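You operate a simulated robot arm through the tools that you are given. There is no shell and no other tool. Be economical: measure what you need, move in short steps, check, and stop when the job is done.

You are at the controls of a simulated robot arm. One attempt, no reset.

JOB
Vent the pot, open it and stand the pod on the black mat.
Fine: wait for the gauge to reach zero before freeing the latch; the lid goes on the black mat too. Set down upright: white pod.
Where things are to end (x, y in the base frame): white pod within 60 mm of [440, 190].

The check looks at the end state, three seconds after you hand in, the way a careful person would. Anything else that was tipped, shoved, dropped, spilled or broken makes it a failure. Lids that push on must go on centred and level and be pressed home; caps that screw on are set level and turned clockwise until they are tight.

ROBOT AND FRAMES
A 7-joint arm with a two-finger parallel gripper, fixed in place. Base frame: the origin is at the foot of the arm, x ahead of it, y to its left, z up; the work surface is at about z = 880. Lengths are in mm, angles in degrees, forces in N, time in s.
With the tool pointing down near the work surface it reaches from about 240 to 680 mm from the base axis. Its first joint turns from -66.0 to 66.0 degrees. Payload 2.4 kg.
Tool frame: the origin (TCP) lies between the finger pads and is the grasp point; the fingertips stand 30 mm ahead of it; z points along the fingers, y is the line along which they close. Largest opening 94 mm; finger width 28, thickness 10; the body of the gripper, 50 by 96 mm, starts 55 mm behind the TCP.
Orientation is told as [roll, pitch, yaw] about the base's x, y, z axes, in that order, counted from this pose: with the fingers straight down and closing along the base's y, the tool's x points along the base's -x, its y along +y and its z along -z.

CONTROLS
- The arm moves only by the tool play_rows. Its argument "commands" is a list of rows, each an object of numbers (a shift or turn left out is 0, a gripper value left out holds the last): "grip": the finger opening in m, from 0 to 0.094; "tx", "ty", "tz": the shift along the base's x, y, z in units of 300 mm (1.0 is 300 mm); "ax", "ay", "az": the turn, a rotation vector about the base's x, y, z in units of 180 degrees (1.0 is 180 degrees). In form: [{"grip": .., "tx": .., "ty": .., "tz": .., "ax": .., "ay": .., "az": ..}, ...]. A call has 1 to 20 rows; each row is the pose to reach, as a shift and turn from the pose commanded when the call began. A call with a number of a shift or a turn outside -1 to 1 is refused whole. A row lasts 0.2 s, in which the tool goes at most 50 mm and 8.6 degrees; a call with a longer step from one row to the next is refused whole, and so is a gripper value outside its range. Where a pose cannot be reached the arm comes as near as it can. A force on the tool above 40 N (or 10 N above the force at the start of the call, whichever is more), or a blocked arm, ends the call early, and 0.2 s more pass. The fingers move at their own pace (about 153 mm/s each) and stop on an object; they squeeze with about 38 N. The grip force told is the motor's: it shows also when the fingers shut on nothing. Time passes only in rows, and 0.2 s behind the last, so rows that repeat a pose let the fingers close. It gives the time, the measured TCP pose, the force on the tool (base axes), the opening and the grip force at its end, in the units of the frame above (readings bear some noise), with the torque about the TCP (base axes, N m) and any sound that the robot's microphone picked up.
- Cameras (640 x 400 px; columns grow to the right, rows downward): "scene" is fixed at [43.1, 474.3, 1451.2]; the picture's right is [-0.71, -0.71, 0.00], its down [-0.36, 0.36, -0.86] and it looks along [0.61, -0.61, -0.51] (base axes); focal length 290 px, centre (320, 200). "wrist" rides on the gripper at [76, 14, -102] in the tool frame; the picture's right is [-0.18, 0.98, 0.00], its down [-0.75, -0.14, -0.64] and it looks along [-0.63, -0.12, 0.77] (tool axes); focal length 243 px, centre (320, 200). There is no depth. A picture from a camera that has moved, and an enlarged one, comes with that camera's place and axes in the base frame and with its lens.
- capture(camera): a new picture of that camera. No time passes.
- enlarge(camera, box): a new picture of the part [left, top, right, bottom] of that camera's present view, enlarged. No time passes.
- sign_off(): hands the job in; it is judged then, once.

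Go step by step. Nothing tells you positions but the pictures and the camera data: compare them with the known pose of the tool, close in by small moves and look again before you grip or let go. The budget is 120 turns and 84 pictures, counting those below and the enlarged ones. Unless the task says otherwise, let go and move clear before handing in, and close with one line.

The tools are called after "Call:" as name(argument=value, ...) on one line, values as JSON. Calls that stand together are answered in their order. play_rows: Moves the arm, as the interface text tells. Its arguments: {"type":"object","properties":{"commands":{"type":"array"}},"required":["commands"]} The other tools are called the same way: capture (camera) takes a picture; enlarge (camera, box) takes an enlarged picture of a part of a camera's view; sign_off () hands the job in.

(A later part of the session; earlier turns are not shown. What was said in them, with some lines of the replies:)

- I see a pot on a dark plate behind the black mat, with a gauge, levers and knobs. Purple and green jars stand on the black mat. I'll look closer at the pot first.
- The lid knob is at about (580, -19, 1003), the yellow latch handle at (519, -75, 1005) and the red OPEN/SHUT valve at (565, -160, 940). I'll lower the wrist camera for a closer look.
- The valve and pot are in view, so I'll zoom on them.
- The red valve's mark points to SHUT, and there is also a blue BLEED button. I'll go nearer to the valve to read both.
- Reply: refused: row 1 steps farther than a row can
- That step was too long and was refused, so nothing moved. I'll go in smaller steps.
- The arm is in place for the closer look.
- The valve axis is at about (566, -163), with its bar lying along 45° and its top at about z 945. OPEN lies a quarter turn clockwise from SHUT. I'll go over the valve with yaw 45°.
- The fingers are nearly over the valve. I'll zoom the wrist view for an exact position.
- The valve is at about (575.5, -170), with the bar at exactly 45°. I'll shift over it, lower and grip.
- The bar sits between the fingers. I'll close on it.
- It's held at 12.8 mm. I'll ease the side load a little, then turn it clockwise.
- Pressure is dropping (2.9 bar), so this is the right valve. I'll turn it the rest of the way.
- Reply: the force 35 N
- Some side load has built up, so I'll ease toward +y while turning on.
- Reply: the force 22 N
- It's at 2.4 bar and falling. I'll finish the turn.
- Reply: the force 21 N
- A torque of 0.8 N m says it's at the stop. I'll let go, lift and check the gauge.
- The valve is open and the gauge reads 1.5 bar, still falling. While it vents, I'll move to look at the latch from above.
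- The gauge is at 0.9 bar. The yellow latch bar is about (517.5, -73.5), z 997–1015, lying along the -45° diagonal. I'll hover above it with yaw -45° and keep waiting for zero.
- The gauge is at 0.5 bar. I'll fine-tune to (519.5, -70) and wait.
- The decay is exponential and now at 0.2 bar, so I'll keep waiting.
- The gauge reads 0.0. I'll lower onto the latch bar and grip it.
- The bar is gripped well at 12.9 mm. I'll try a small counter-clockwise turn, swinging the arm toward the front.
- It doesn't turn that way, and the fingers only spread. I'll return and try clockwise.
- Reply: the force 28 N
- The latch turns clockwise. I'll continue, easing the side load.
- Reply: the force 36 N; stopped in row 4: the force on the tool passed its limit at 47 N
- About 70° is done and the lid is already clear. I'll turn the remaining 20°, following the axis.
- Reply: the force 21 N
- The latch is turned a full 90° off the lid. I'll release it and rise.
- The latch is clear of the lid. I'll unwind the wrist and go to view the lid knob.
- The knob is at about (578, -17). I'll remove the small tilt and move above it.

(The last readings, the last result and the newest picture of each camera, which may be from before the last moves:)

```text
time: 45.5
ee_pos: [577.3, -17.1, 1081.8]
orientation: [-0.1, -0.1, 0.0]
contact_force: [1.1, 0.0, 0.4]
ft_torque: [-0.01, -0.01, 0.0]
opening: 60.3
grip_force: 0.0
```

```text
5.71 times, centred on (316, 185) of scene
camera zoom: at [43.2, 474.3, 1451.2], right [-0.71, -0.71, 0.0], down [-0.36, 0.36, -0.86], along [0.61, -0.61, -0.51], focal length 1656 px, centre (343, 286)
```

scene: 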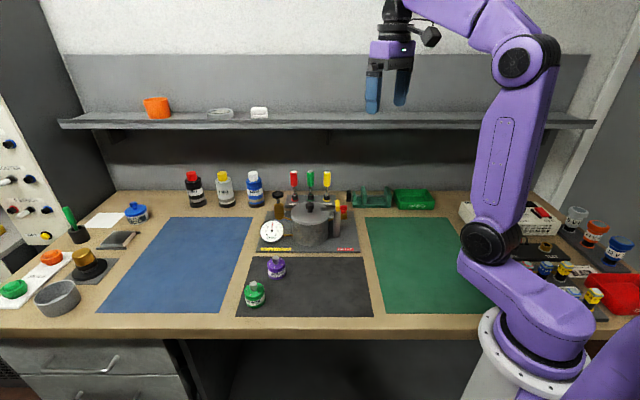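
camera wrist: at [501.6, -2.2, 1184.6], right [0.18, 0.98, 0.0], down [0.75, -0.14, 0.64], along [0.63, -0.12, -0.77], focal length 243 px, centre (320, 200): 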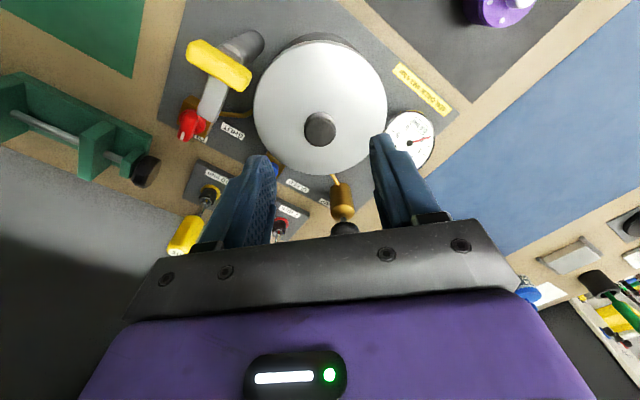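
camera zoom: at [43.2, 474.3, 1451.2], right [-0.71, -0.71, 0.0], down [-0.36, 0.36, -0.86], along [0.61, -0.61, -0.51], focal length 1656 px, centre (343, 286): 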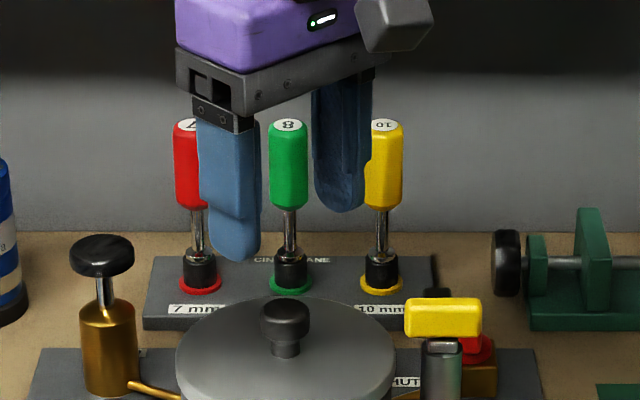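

The knob is centred under the TCP at (577, -17), top about z 1008. I'll lower and grip its cap with the tips just above the lid.

Call:
play_rows(commands=[{"tz": -0.1}, {"tz": -0.17}, {"tz": -0.207}, {"tz": -0.207}])

Call:
enlarge(camera="scene", box=[260, 150, 372, 220])

Call:
enlarge(camera="wrist", box=[220, 100, 420, 240])

```text
time: 46.5
ee_pos: [579.0, -16.3, 1020.5]
orientation: [-0.1, 0.0, 0.0]
contact_force: [-0.2, -0.4, 0.0]
ft_torque: [0.02, 0.0, 0.0]
opening: 59.7
grip_force: 0.1
```

```text
5.71 times, centred on (316, 185) of scene
camera zoom: at [43.1, 474.3, 1451.2], right [-0.71, -0.71, 0.0], down [-0.36, 0.36, -0.86], along [0.61, -0.61, -0.51], focal length 1656 px, centre (343, 286)
```

zoom: 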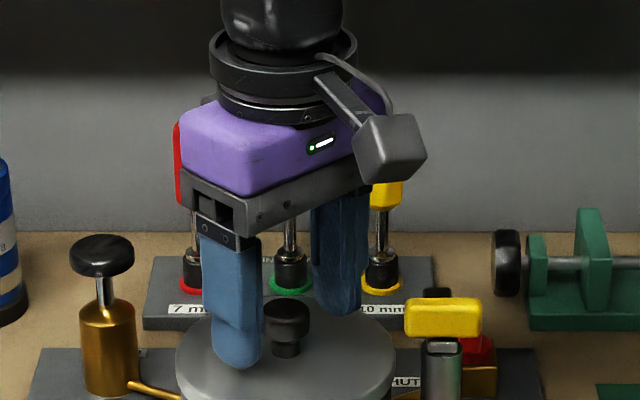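

```text
2.86 times, centred on (320, 170) of wrist
camera zoom: at [502.7, -1.9, 1122.3], right [0.18, 0.98, 0.0], down [0.75, -0.14, 0.64], along [0.63, -0.12, -0.77], focal length 693 px, centre (320, 286)
```

zoom: 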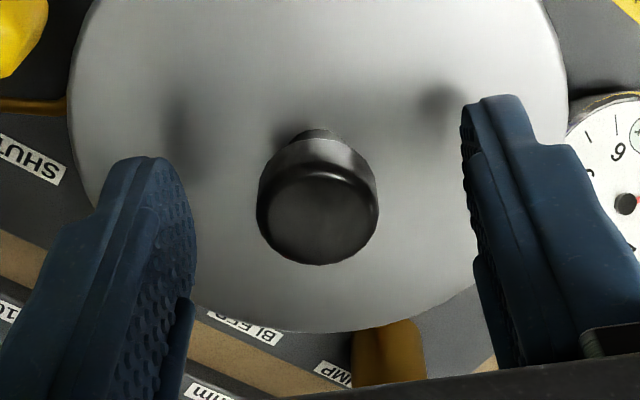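

The knob is centred between the fingers. I'll close, then lift gently.

Call:
play_rows(commands=[{"grip": 0.03}, {"grip": 0.015}, {"grip": 0.0}, {"grip": 0.0}])

Call:
play_rows(commands=[{"grip": 0, "tz": 0.01}, {"tz": 0.03}, {"tz": 0.06}, {"tz": 0.1}, {"tz": 0.15}])

Call:
capture(camera="scene")

```text
time: 47.5
ee_pos: [578.8, -16.9, 1019.6]
orientation: [0.0, 0.0, 0.0]
contact_force: [-0.3, -1.1, 0.1]
ft_torque: [-0.08, 0.03, -0.02]
opening: 24.3
grip_force: 37.6
heard: snap
```

```text
time: 48.7
ee_pos: [576.8, -18.2, 1064.5]
orientation: [-0.1, 0.1, 0.0]
contact_force: [0.1, 0.0, -1.5]
ft_torque: [0.02, -0.03, 0.01]
opening: 24.7
grip_force: 37.5
```

```text
42 pictures are left
```

scene: 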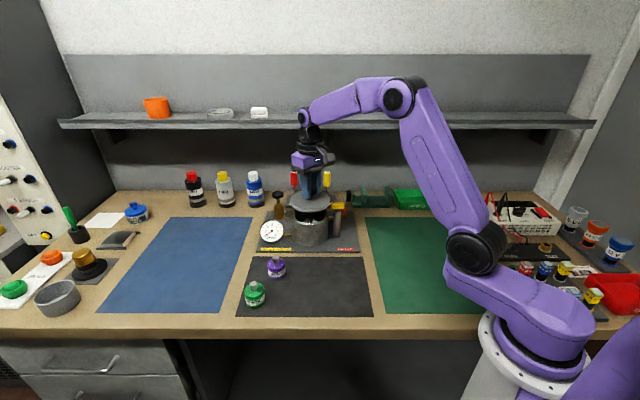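

I heard a "snap" while gripping, so I'll look closely at the lid.

Call:
enlarge(camera="scene", box=[250, 160, 378, 250])

Call:
capture(camera="wrist")

```text
4.44 times, centred on (314, 205) of scene
camera zoom: at [43.2, 474.3, 1451.2], right [-0.71, -0.71, 0.0], down [-0.36, 0.36, -0.86], along [0.61, -0.61, -0.51], focal length 1288 px, centre (347, 178)
```

zoom: 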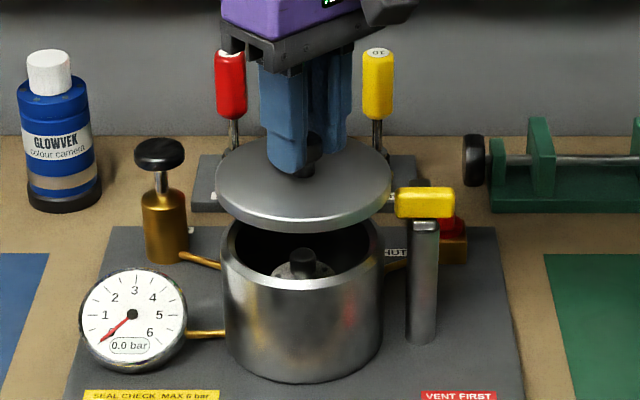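

```text
40 pictures are left
camera wrist: at [500.7, -3.3, 1167.0], right [0.18, 0.98, 0.0], down [0.75, -0.14, 0.64], along [0.63, -0.12, -0.77], focal length 243 px, centre (320, 200)
```

wrist: 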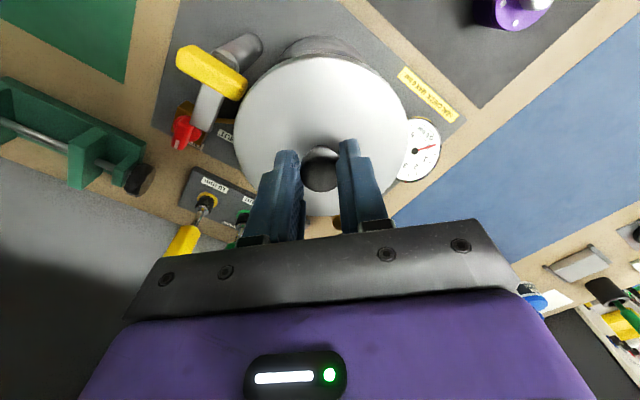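

The lid came away clean and level, and the pod with a dark knob sits inside the pot. I'll lift higher and carry the lid to the free right part of the black mat, about (393, 60).

Call:
play_rows(commands=[{"grip": 0, "tz": 0.1}, {"tz": 0.2}, {"tx": -0.08, "ty": 0.03, "tz": 0.2}, {"tx": -0.18, "ty": 0.08, "tz": 0.2}, {"tx": -0.28, "ty": 0.12, "tz": 0.2}, {"tx": -0.38, "ty": 0.16, "tz": 0.2}, {"tx": -0.48, "ty": 0.2, "tz": 0.2}, {"tx": -0.56, "ty": 0.23, "tz": 0.2}, {"tx": -0.61, "ty": 0.26, "tz": 0.15}, {"tx": -0.61, "ty": 0.26, "tz": 0.0}, {"tx": -0.61, "ty": 0.26, "tz": -0.15}, {"tx": -0.61, "ty": 0.26, "tz": -0.28}, {"tx": -0.61, "ty": 0.26, "tz": -0.28}])

Call:
enlarge(camera="scene", box=[220, 200, 412, 320])

```text
time: 51.5
ee_pos: [396.0, 59.9, 982.5]
orientation: [0.0, -0.1, 0.0]
contact_force: [-1.1, -0.1, -2.2]
ft_torque: [-0.05, 0.0, 0.02]
opening: 24.4
grip_force: 38.3
```

```text
3.33 times, centred on (316, 260) of scene
camera zoom: at [43.2, 474.3, 1451.2], right [-0.71, -0.71, 0.0], down [-0.36, 0.36, -0.86], along [0.61, -0.61, -0.51], focal length 966 px, centre (333, 0)
```

zoom: 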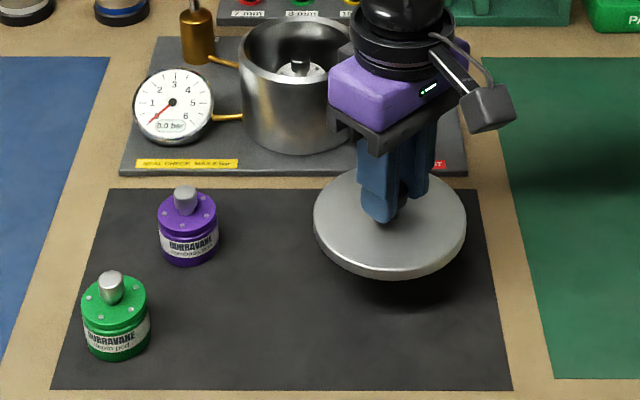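

The lid is over the right half of the mat. I'll lower it gently.

Call:
play_rows(commands=[{"grip": 0, "tz": -0.08}, {"tz": -0.13}, {"tz": -0.145}, {"tz": -0.155}, {"tz": -0.165}])

Call:
enlarge(camera="scene", box=[300, 240, 396, 320])

```text
time: 52.6
ee_pos: [397.9, 60.4, 935.9]
orientation: [0.0, -0.2, -0.2]
contact_force: [-4.5, 0.1, 11.9]
ft_torque: [0.03, -0.13, 0.05]
opening: 24.2
grip_force: 38.7
stopped in row 5: the force on the tool passed its limit at 43 N (the readings are from after the stop); the commanded pose is now the measured one
```

```text
5.00 times, centred on (348, 280) of scene
camera zoom: at [42.9, 474.3, 1451.2], right [-0.71, -0.71, 0.0], down [-0.36, 0.36, -0.86], along [0.61, -0.61, -0.51], focal length 1449 px, centre (180, -200)
```

zoom: 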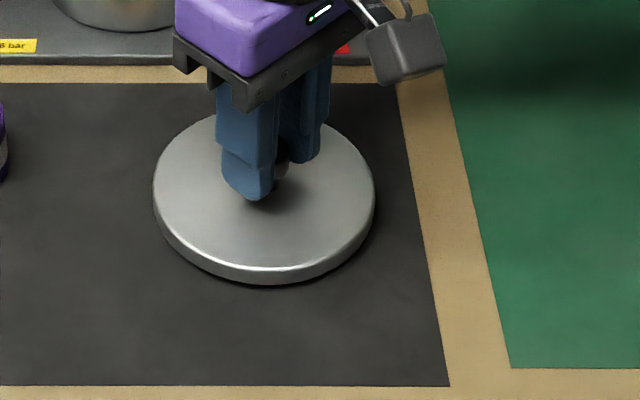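

The lid is down on the mat and level. I'll release, rise and head for a view into the pot.

Call:
play_rows(commands=[{"grip": 0.04}, {"grip": 0.06}, {"tz": 0.1}, {"tz": 0.25}, {"tz": 0.4}, {"tz": 0.55}, {"tz": 0.65}])

Call:
play_rows(commands=[{"tx": 0.08, "ty": -0.06}, {"tx": 0.16, "ty": -0.12}, {"tx": 0.24, "ty": -0.18}, {"tx": 0.32, "ty": -0.22}, {"tx": 0.4, "ty": -0.24}, {"tx": 0.45, "ty": -0.24}, {"tx": 0.45, "ty": -0.24}])

Call:
capture(camera="wrist")

Call:
capture(camera="scene")

```text
time: 54.2
ee_pos: [398.6, 57.4, 1131.1]
orientation: [-0.1, -0.2, -0.1]
contact_force: [-0.7, -0.2, 0.6]
ft_torque: [0.02, 0.01, 0.04]
opening: 60.0
grip_force: 0.0
```

```text
time: 55.8
ee_pos: [533.0, -13.8, 1130.1]
orientation: [0.0, -0.3, -0.2]
contact_force: [-0.1, 0.3, -0.6]
ft_torque: [-0.01, 0.0, 0.01]
opening: 60.1
grip_force: 0.1
```

```text
37 pictures are left
camera wrist: at [456.0, 1.3, 1233.4], right [0.19, 0.98, 0.0], down [0.75, -0.14, 0.65], along [0.63, -0.12, -0.76], focal length 243 px, centre (320, 200)
```

wrist: 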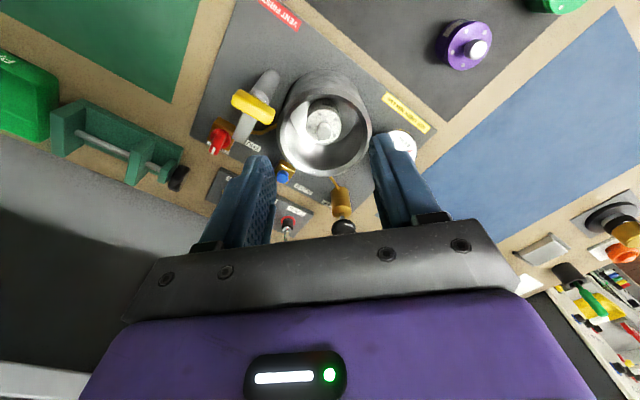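

```text
36 pictures are left
```

scene: 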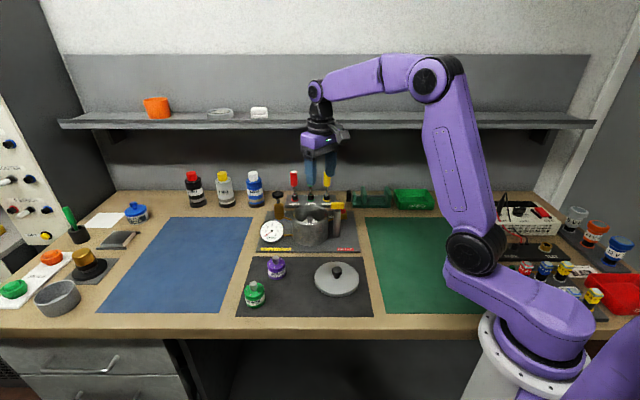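

The lid is placed and a white pod is in the pot. I'll zoom in on it.

Call:
enlarge(camera="wrist", box=[264, 60, 392, 180])

Call:
enlarge(camera="scene", box=[275, 190, 355, 250])

Call:
enlarge(camera="scene", box=[235, 245, 299, 315])

```text
3.33 times, centred on (328, 120) of wrist
camera zoom: at [456.0, 1.3, 1233.4], right [0.19, 0.98, 0.0], down [0.75, -0.14, 0.65], along [0.63, -0.12, -0.76], focal length 809 px, centre (293, 467)
```

zoom: 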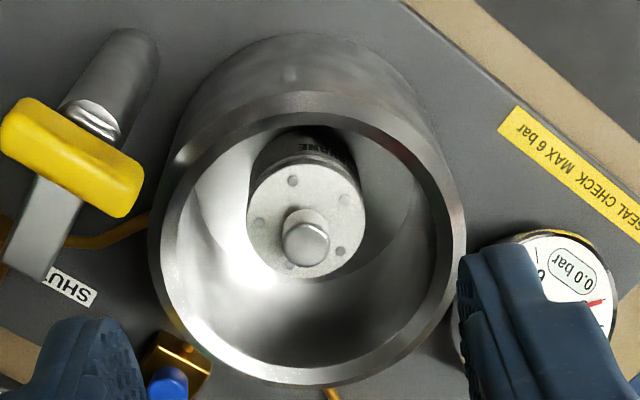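

```text
6.67 times, centred on (315, 220) of scene
camera zoom: at [43.2, 474.3, 1451.2], right [-0.71, -0.71, 0.0], down [-0.36, 0.36, -0.86], along [0.61, -0.61, -0.51], focal length 1932 px, centre (353, 67)
```

zoom: 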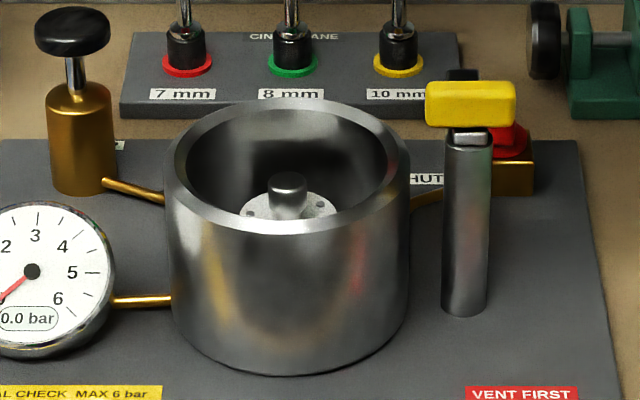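

```text
5.71 times, centred on (267, 280) of scene
camera zoom: at [43.2, 474.3, 1451.2], right [-0.71, -0.71, 0.0], down [-0.36, 0.36, -0.86], along [0.61, -0.61, -0.51], focal length 1656 px, centre (623, -257)
```

zoom: 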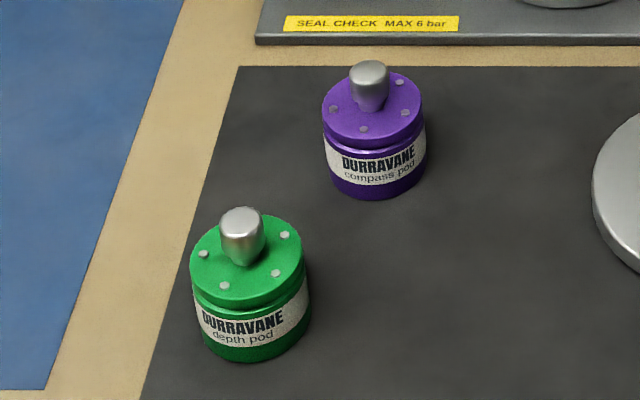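

The pod's knob top is at about (576, -17, 964), well clear of the pot wall. I'll move above it with the fingers narrowed to 36 mm.

Call:
play_rows(commands=[{"grip": 0.036, "tx": 0.08, "ty": -0.006, "ay": 0.0017}, {"tx": 0.143, "ty": -0.011, "ay": 0.0017}, {"tx": 0.143, "ty": -0.011, "tz": -0.15, "ay": 0.0017}, {"tx": 0.143, "ty": -0.011, "tz": -0.29, "ay": 0.0017}, {"tx": 0.143, "ty": -0.011, "tz": -0.29, "ay": 0.0017}])

Call:
enlarge(camera="wrist", box=[240, 60, 400, 180])

Call:
enlarge(camera="scene", box=[265, 180, 361, 240])

```text
time: 57.0
ee_pos: [575.3, -18.2, 1041.7]
orientation: [0.0, 0.1, -0.1]
contact_force: [0.2, 0.0, -0.5]
ft_torque: [-0.03, 0.01, -0.02]
opening: 35.9
grip_force: 0.0
```

```text
3.33 times, centred on (320, 120) of wrist
camera zoom: at [498.9, -3.5, 1144.8], right [0.19, 0.98, 0.0], down [0.75, -0.14, 0.64], along [0.63, -0.12, -0.77], focal length 809 px, centre (320, 467)
```

zoom: 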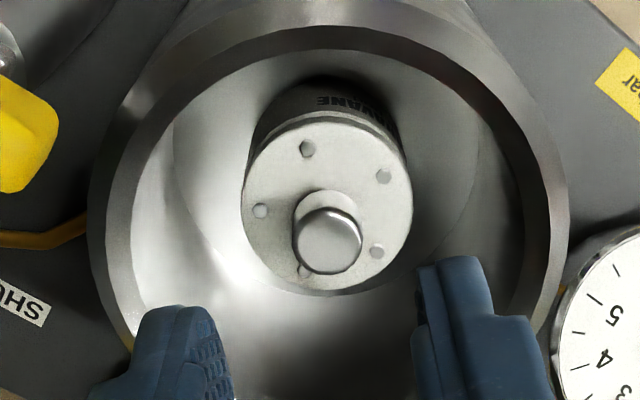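

```text
6.67 times, centred on (313, 210) of scene
camera zoom: at [43.2, 474.3, 1451.2], right [-0.71, -0.71, 0.0], down [-0.36, 0.36, -0.86], along [0.61, -0.61, -0.51], focal length 1932 px, centre (367, 133)
```

zoom: 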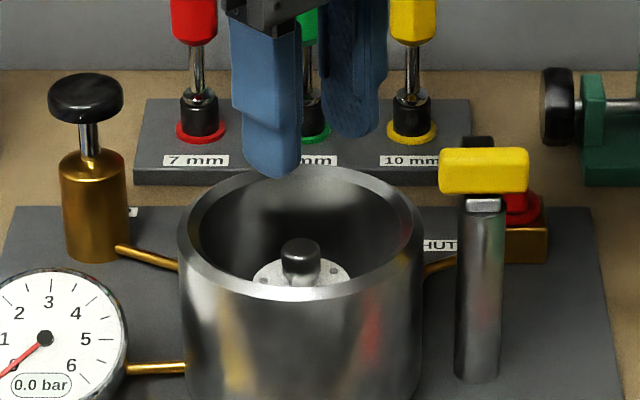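

The knob is aligned. I'll lower into the pot.

Call:
play_rows(commands=[{"tx": 0.006, "ty": 0.003, "tz": -0.08}, {"tx": 0.006, "ty": 0.003, "tz": -0.15}, {"tx": 0.006, "ty": 0.003, "tz": -0.19}, {"tx": 0.006, "ty": 0.003, "tz": -0.212}, {"tx": 0.006, "ty": 0.003, "tz": -0.212}])

Call:
enlarge(camera="wrist", box=[240, 80, 400, 240])

Call:
enlarge(camera="scene", box=[265, 180, 361, 240])

```text
time: 58.2
ee_pos: [577.2, -15.3, 979.3]
orientation: [-0.1, 0.1, -0.1]
contact_force: [0.3, -0.1, 0.0]
ft_torque: [0.0, 0.0, 0.01]
opening: 36.0
grip_force: 0.0
```

```text
2.50 times, centred on (320, 160) of wrist
camera zoom: at [501.4, -0.8, 1082.0], right [0.19, 0.98, 0.0], down [0.75, -0.14, 0.64], along [0.63, -0.12, -0.77], focal length 606 px, centre (320, 300)
```

zoom: 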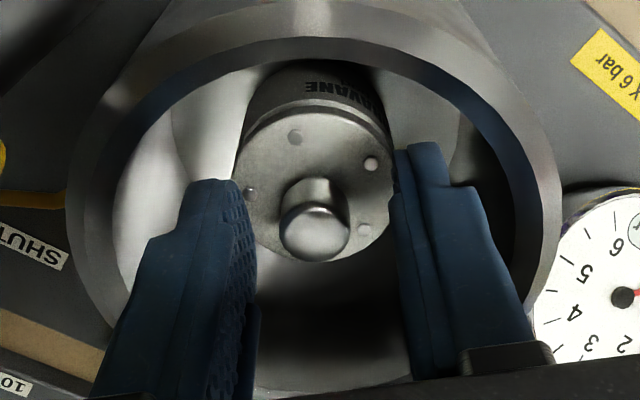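

```text
6.67 times, centred on (313, 210) of scene
camera zoom: at [43.1, 474.3, 1451.2], right [-0.71, -0.71, 0.0], down [-0.36, 0.36, -0.86], along [0.61, -0.61, -0.51], focal length 1932 px, centre (367, 133)
```

zoom: 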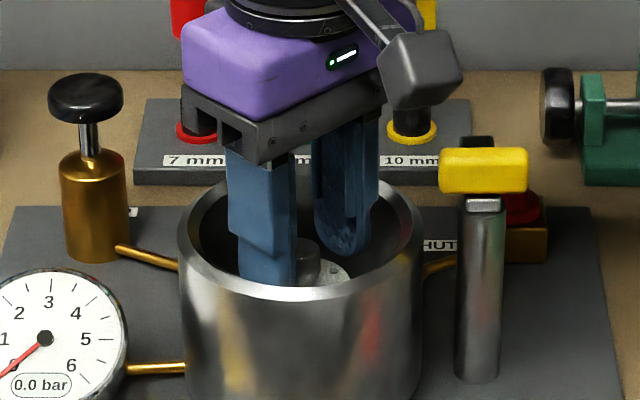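

The knob is between the fingers. I'll close on it and lift a little.

Call:
play_rows(commands=[{"grip": 0.025, "ty": -0.004}, {"grip": 0.01, "ty": -0.004}, {"grip": 0.0, "ty": -0.004}, {"grip": 0.0, "ty": -0.004}, {"ty": -0.004, "tz": 0.02}, {"ty": -0.004, "tz": 0.05}, {"ty": -0.004, "tz": 0.09}])

Call:
enlarge(camera="scene", box=[265, 180, 361, 240])

```text
time: 59.8
ee_pos: [577.0, -15.2, 1007.6]
orientation: [0.0, 0.2, 0.0]
contact_force: [-0.6, -0.6, -2.4]
ft_torque: [0.04, 0.01, 0.0]
opening: 16.5
grip_force: 38.0
```

```text
6.67 times, centred on (313, 210) of scene
camera zoom: at [43.2, 474.3, 1451.2], right [-0.71, -0.71, 0.0], down [-0.36, 0.36, -0.86], along [0.61, -0.61, -0.51], focal length 1932 px, centre (367, 133)
```

zoom: 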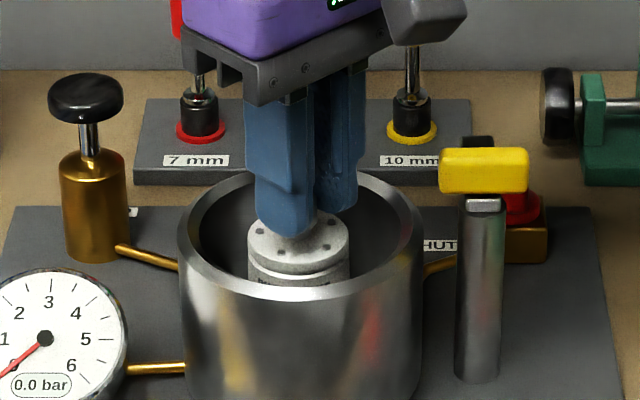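

The pod is held and rising upright. I'll lift it clear and carry it to about (432, 178).

Call:
play_rows(commands=[{"grip": 0, "tz": 0.1}, {"tz": 0.22}, {"tz": 0.34}, {"tz": 0.42}, {"tx": -0.06, "ty": 0.08, "tz": 0.42}, {"tx": -0.14, "ty": 0.18, "tz": 0.42}, {"tx": -0.22, "ty": 0.29, "tz": 0.42}, {"tx": -0.3, "ty": 0.4, "tz": 0.42}, {"tx": -0.38, "ty": 0.5, "tz": 0.42}, {"tx": -0.45, "ty": 0.6, "tz": 0.42}, {"tx": -0.483, "ty": 0.643, "tz": 0.42}, {"tx": -0.483, "ty": 0.643, "tz": 0.3}, {"tx": -0.483, "ty": 0.643, "tz": 0.16}, {"tx": -0.483, "ty": 0.643, "tz": 0.04}, {"tx": -0.483, "ty": 0.643, "tz": 0.04}])

Call:
enlarge(camera="scene", box=[220, 220, 380, 320])

```text
time: 63.0
ee_pos: [433.6, 178.3, 1018.8]
orientation: [0.1, 0.1, 0.0]
contact_force: [0.1, -0.6, -1.1]
ft_torque: [0.0, 0.0, 0.0]
opening: 16.6
grip_force: 38.3
```

```text
4.00 times, centred on (300, 270) of scene
camera zoom: at [43.2, 474.3, 1451.2], right [-0.71, -0.71, 0.0], down [-0.36, 0.36, -0.86], along [0.61, -0.61, -0.51], focal length 1159 px, centre (400, -80)
```

zoom: 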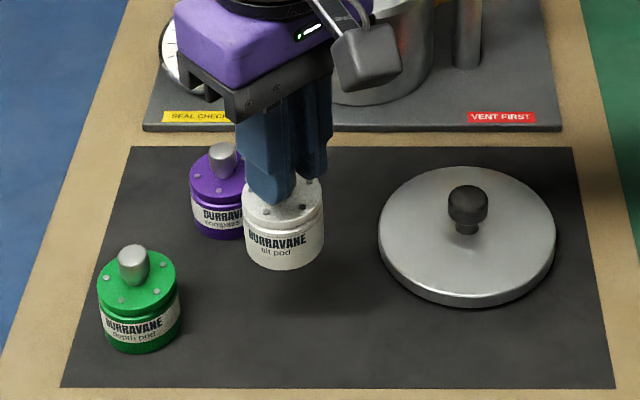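

The pod hangs upright over free mat, with its base about 64 mm below the TCP. I'll descend, slowly at the end.

Call:
play_rows(commands=[{"grip": 0, "tz": -0.1}, {"tz": -0.18}, {"tz": -0.21}, {"tz": -0.22}, {"tz": -0.23}, {"tz": -0.238}])

Call:
enlarge(camera="scene", box=[240, 240, 336, 310])

```text
time: 64.4
ee_pos: [434.3, 177.0, 950.8]
orientation: [0.2, -0.3, -0.1]
contact_force: [-2.9, -0.7, 7.5]
ft_torque: [-0.25, 0.18, -0.02]
opening: 16.8
grip_force: 38.3
stopped in row 6: the force on the tool passed its limit at 44 N (the readings are from after the stop); the commanded pose is now the measured one
```

```text
5.71 times, centred on (288, 275) of scene
camera zoom: at [43.0, 474.2, 1451.2], right [-0.71, -0.71, 0.0], down [-0.36, 0.36, -0.86], along [0.61, -0.61, -0.51], focal length 1656 px, centre (503, -229)
```

zoom: 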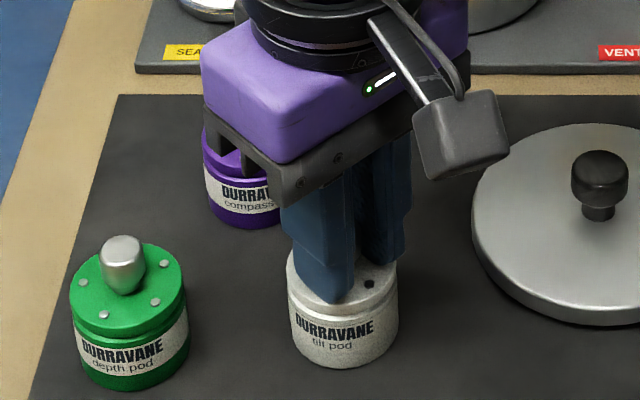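

The pod stands on the mat. I'll release and rise straight up.

Call:
play_rows(commands=[{"grip": 0.03}, {"grip": 0.045}, {"grip": 0.045, "tz": 0.04}, {"tz": 0.15}, {"tz": 0.3}, {"tz": 0.45}, {"tz": 0.6}])

Call:
capture(camera="scene")

Call:
enlarge(camera="scene", box=[225, 180, 385, 320])

```text
time: 66.0
ee_pos: [436.4, 175.0, 1132.7]
orientation: [0.2, -0.2, 0.0]
contact_force: [-0.2, -0.8, 0.4]
ft_torque: [-0.02, 0.0, 0.02]
opening: 44.7
grip_force: 0.2
```

```text
25 pictures are left
```

scene: 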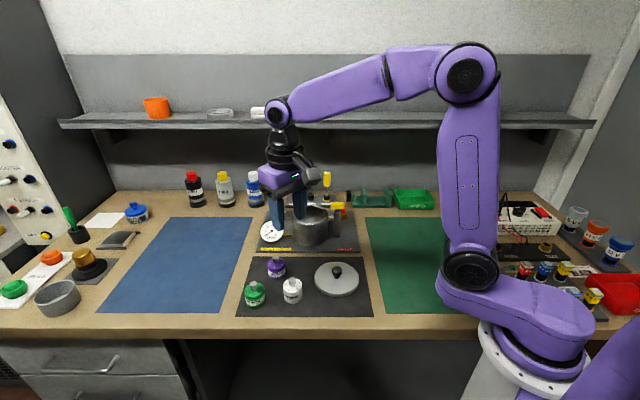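

```text
2.86 times, centred on (305, 250) of scene
camera zoom: at [43.1, 474.3, 1451.2], right [-0.71, -0.71, 0.0], down [-0.36, 0.36, -0.86], along [0.61, -0.61, -0.51], focal length 828 px, centre (363, 57)
```

zoom: 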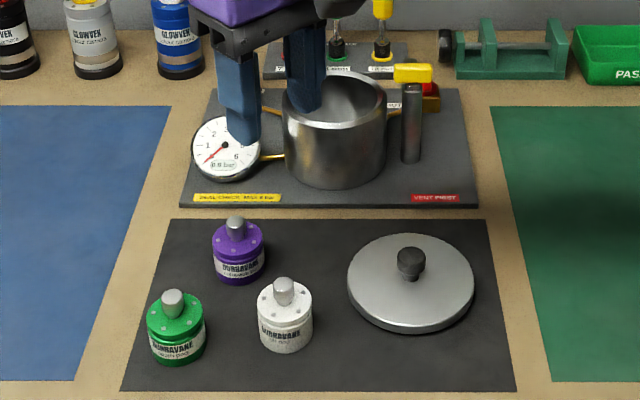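

The white pod stands upright near (433, 178), and the lid lies flat on the black mat. The pot is vented and nothing else has moved, so I'm handing in.

Call:
sign_off()

```text
The job is handed in.
```

I vented the pot until its gauge read 0.0, freed the latch, laid the lid on the black mat and stood the white pod upright beside it at about (433, 178). That is about 14 mm from the target. I heard a snap as I gripped the lid knob, but nothing looked damaged. The job is handed in.
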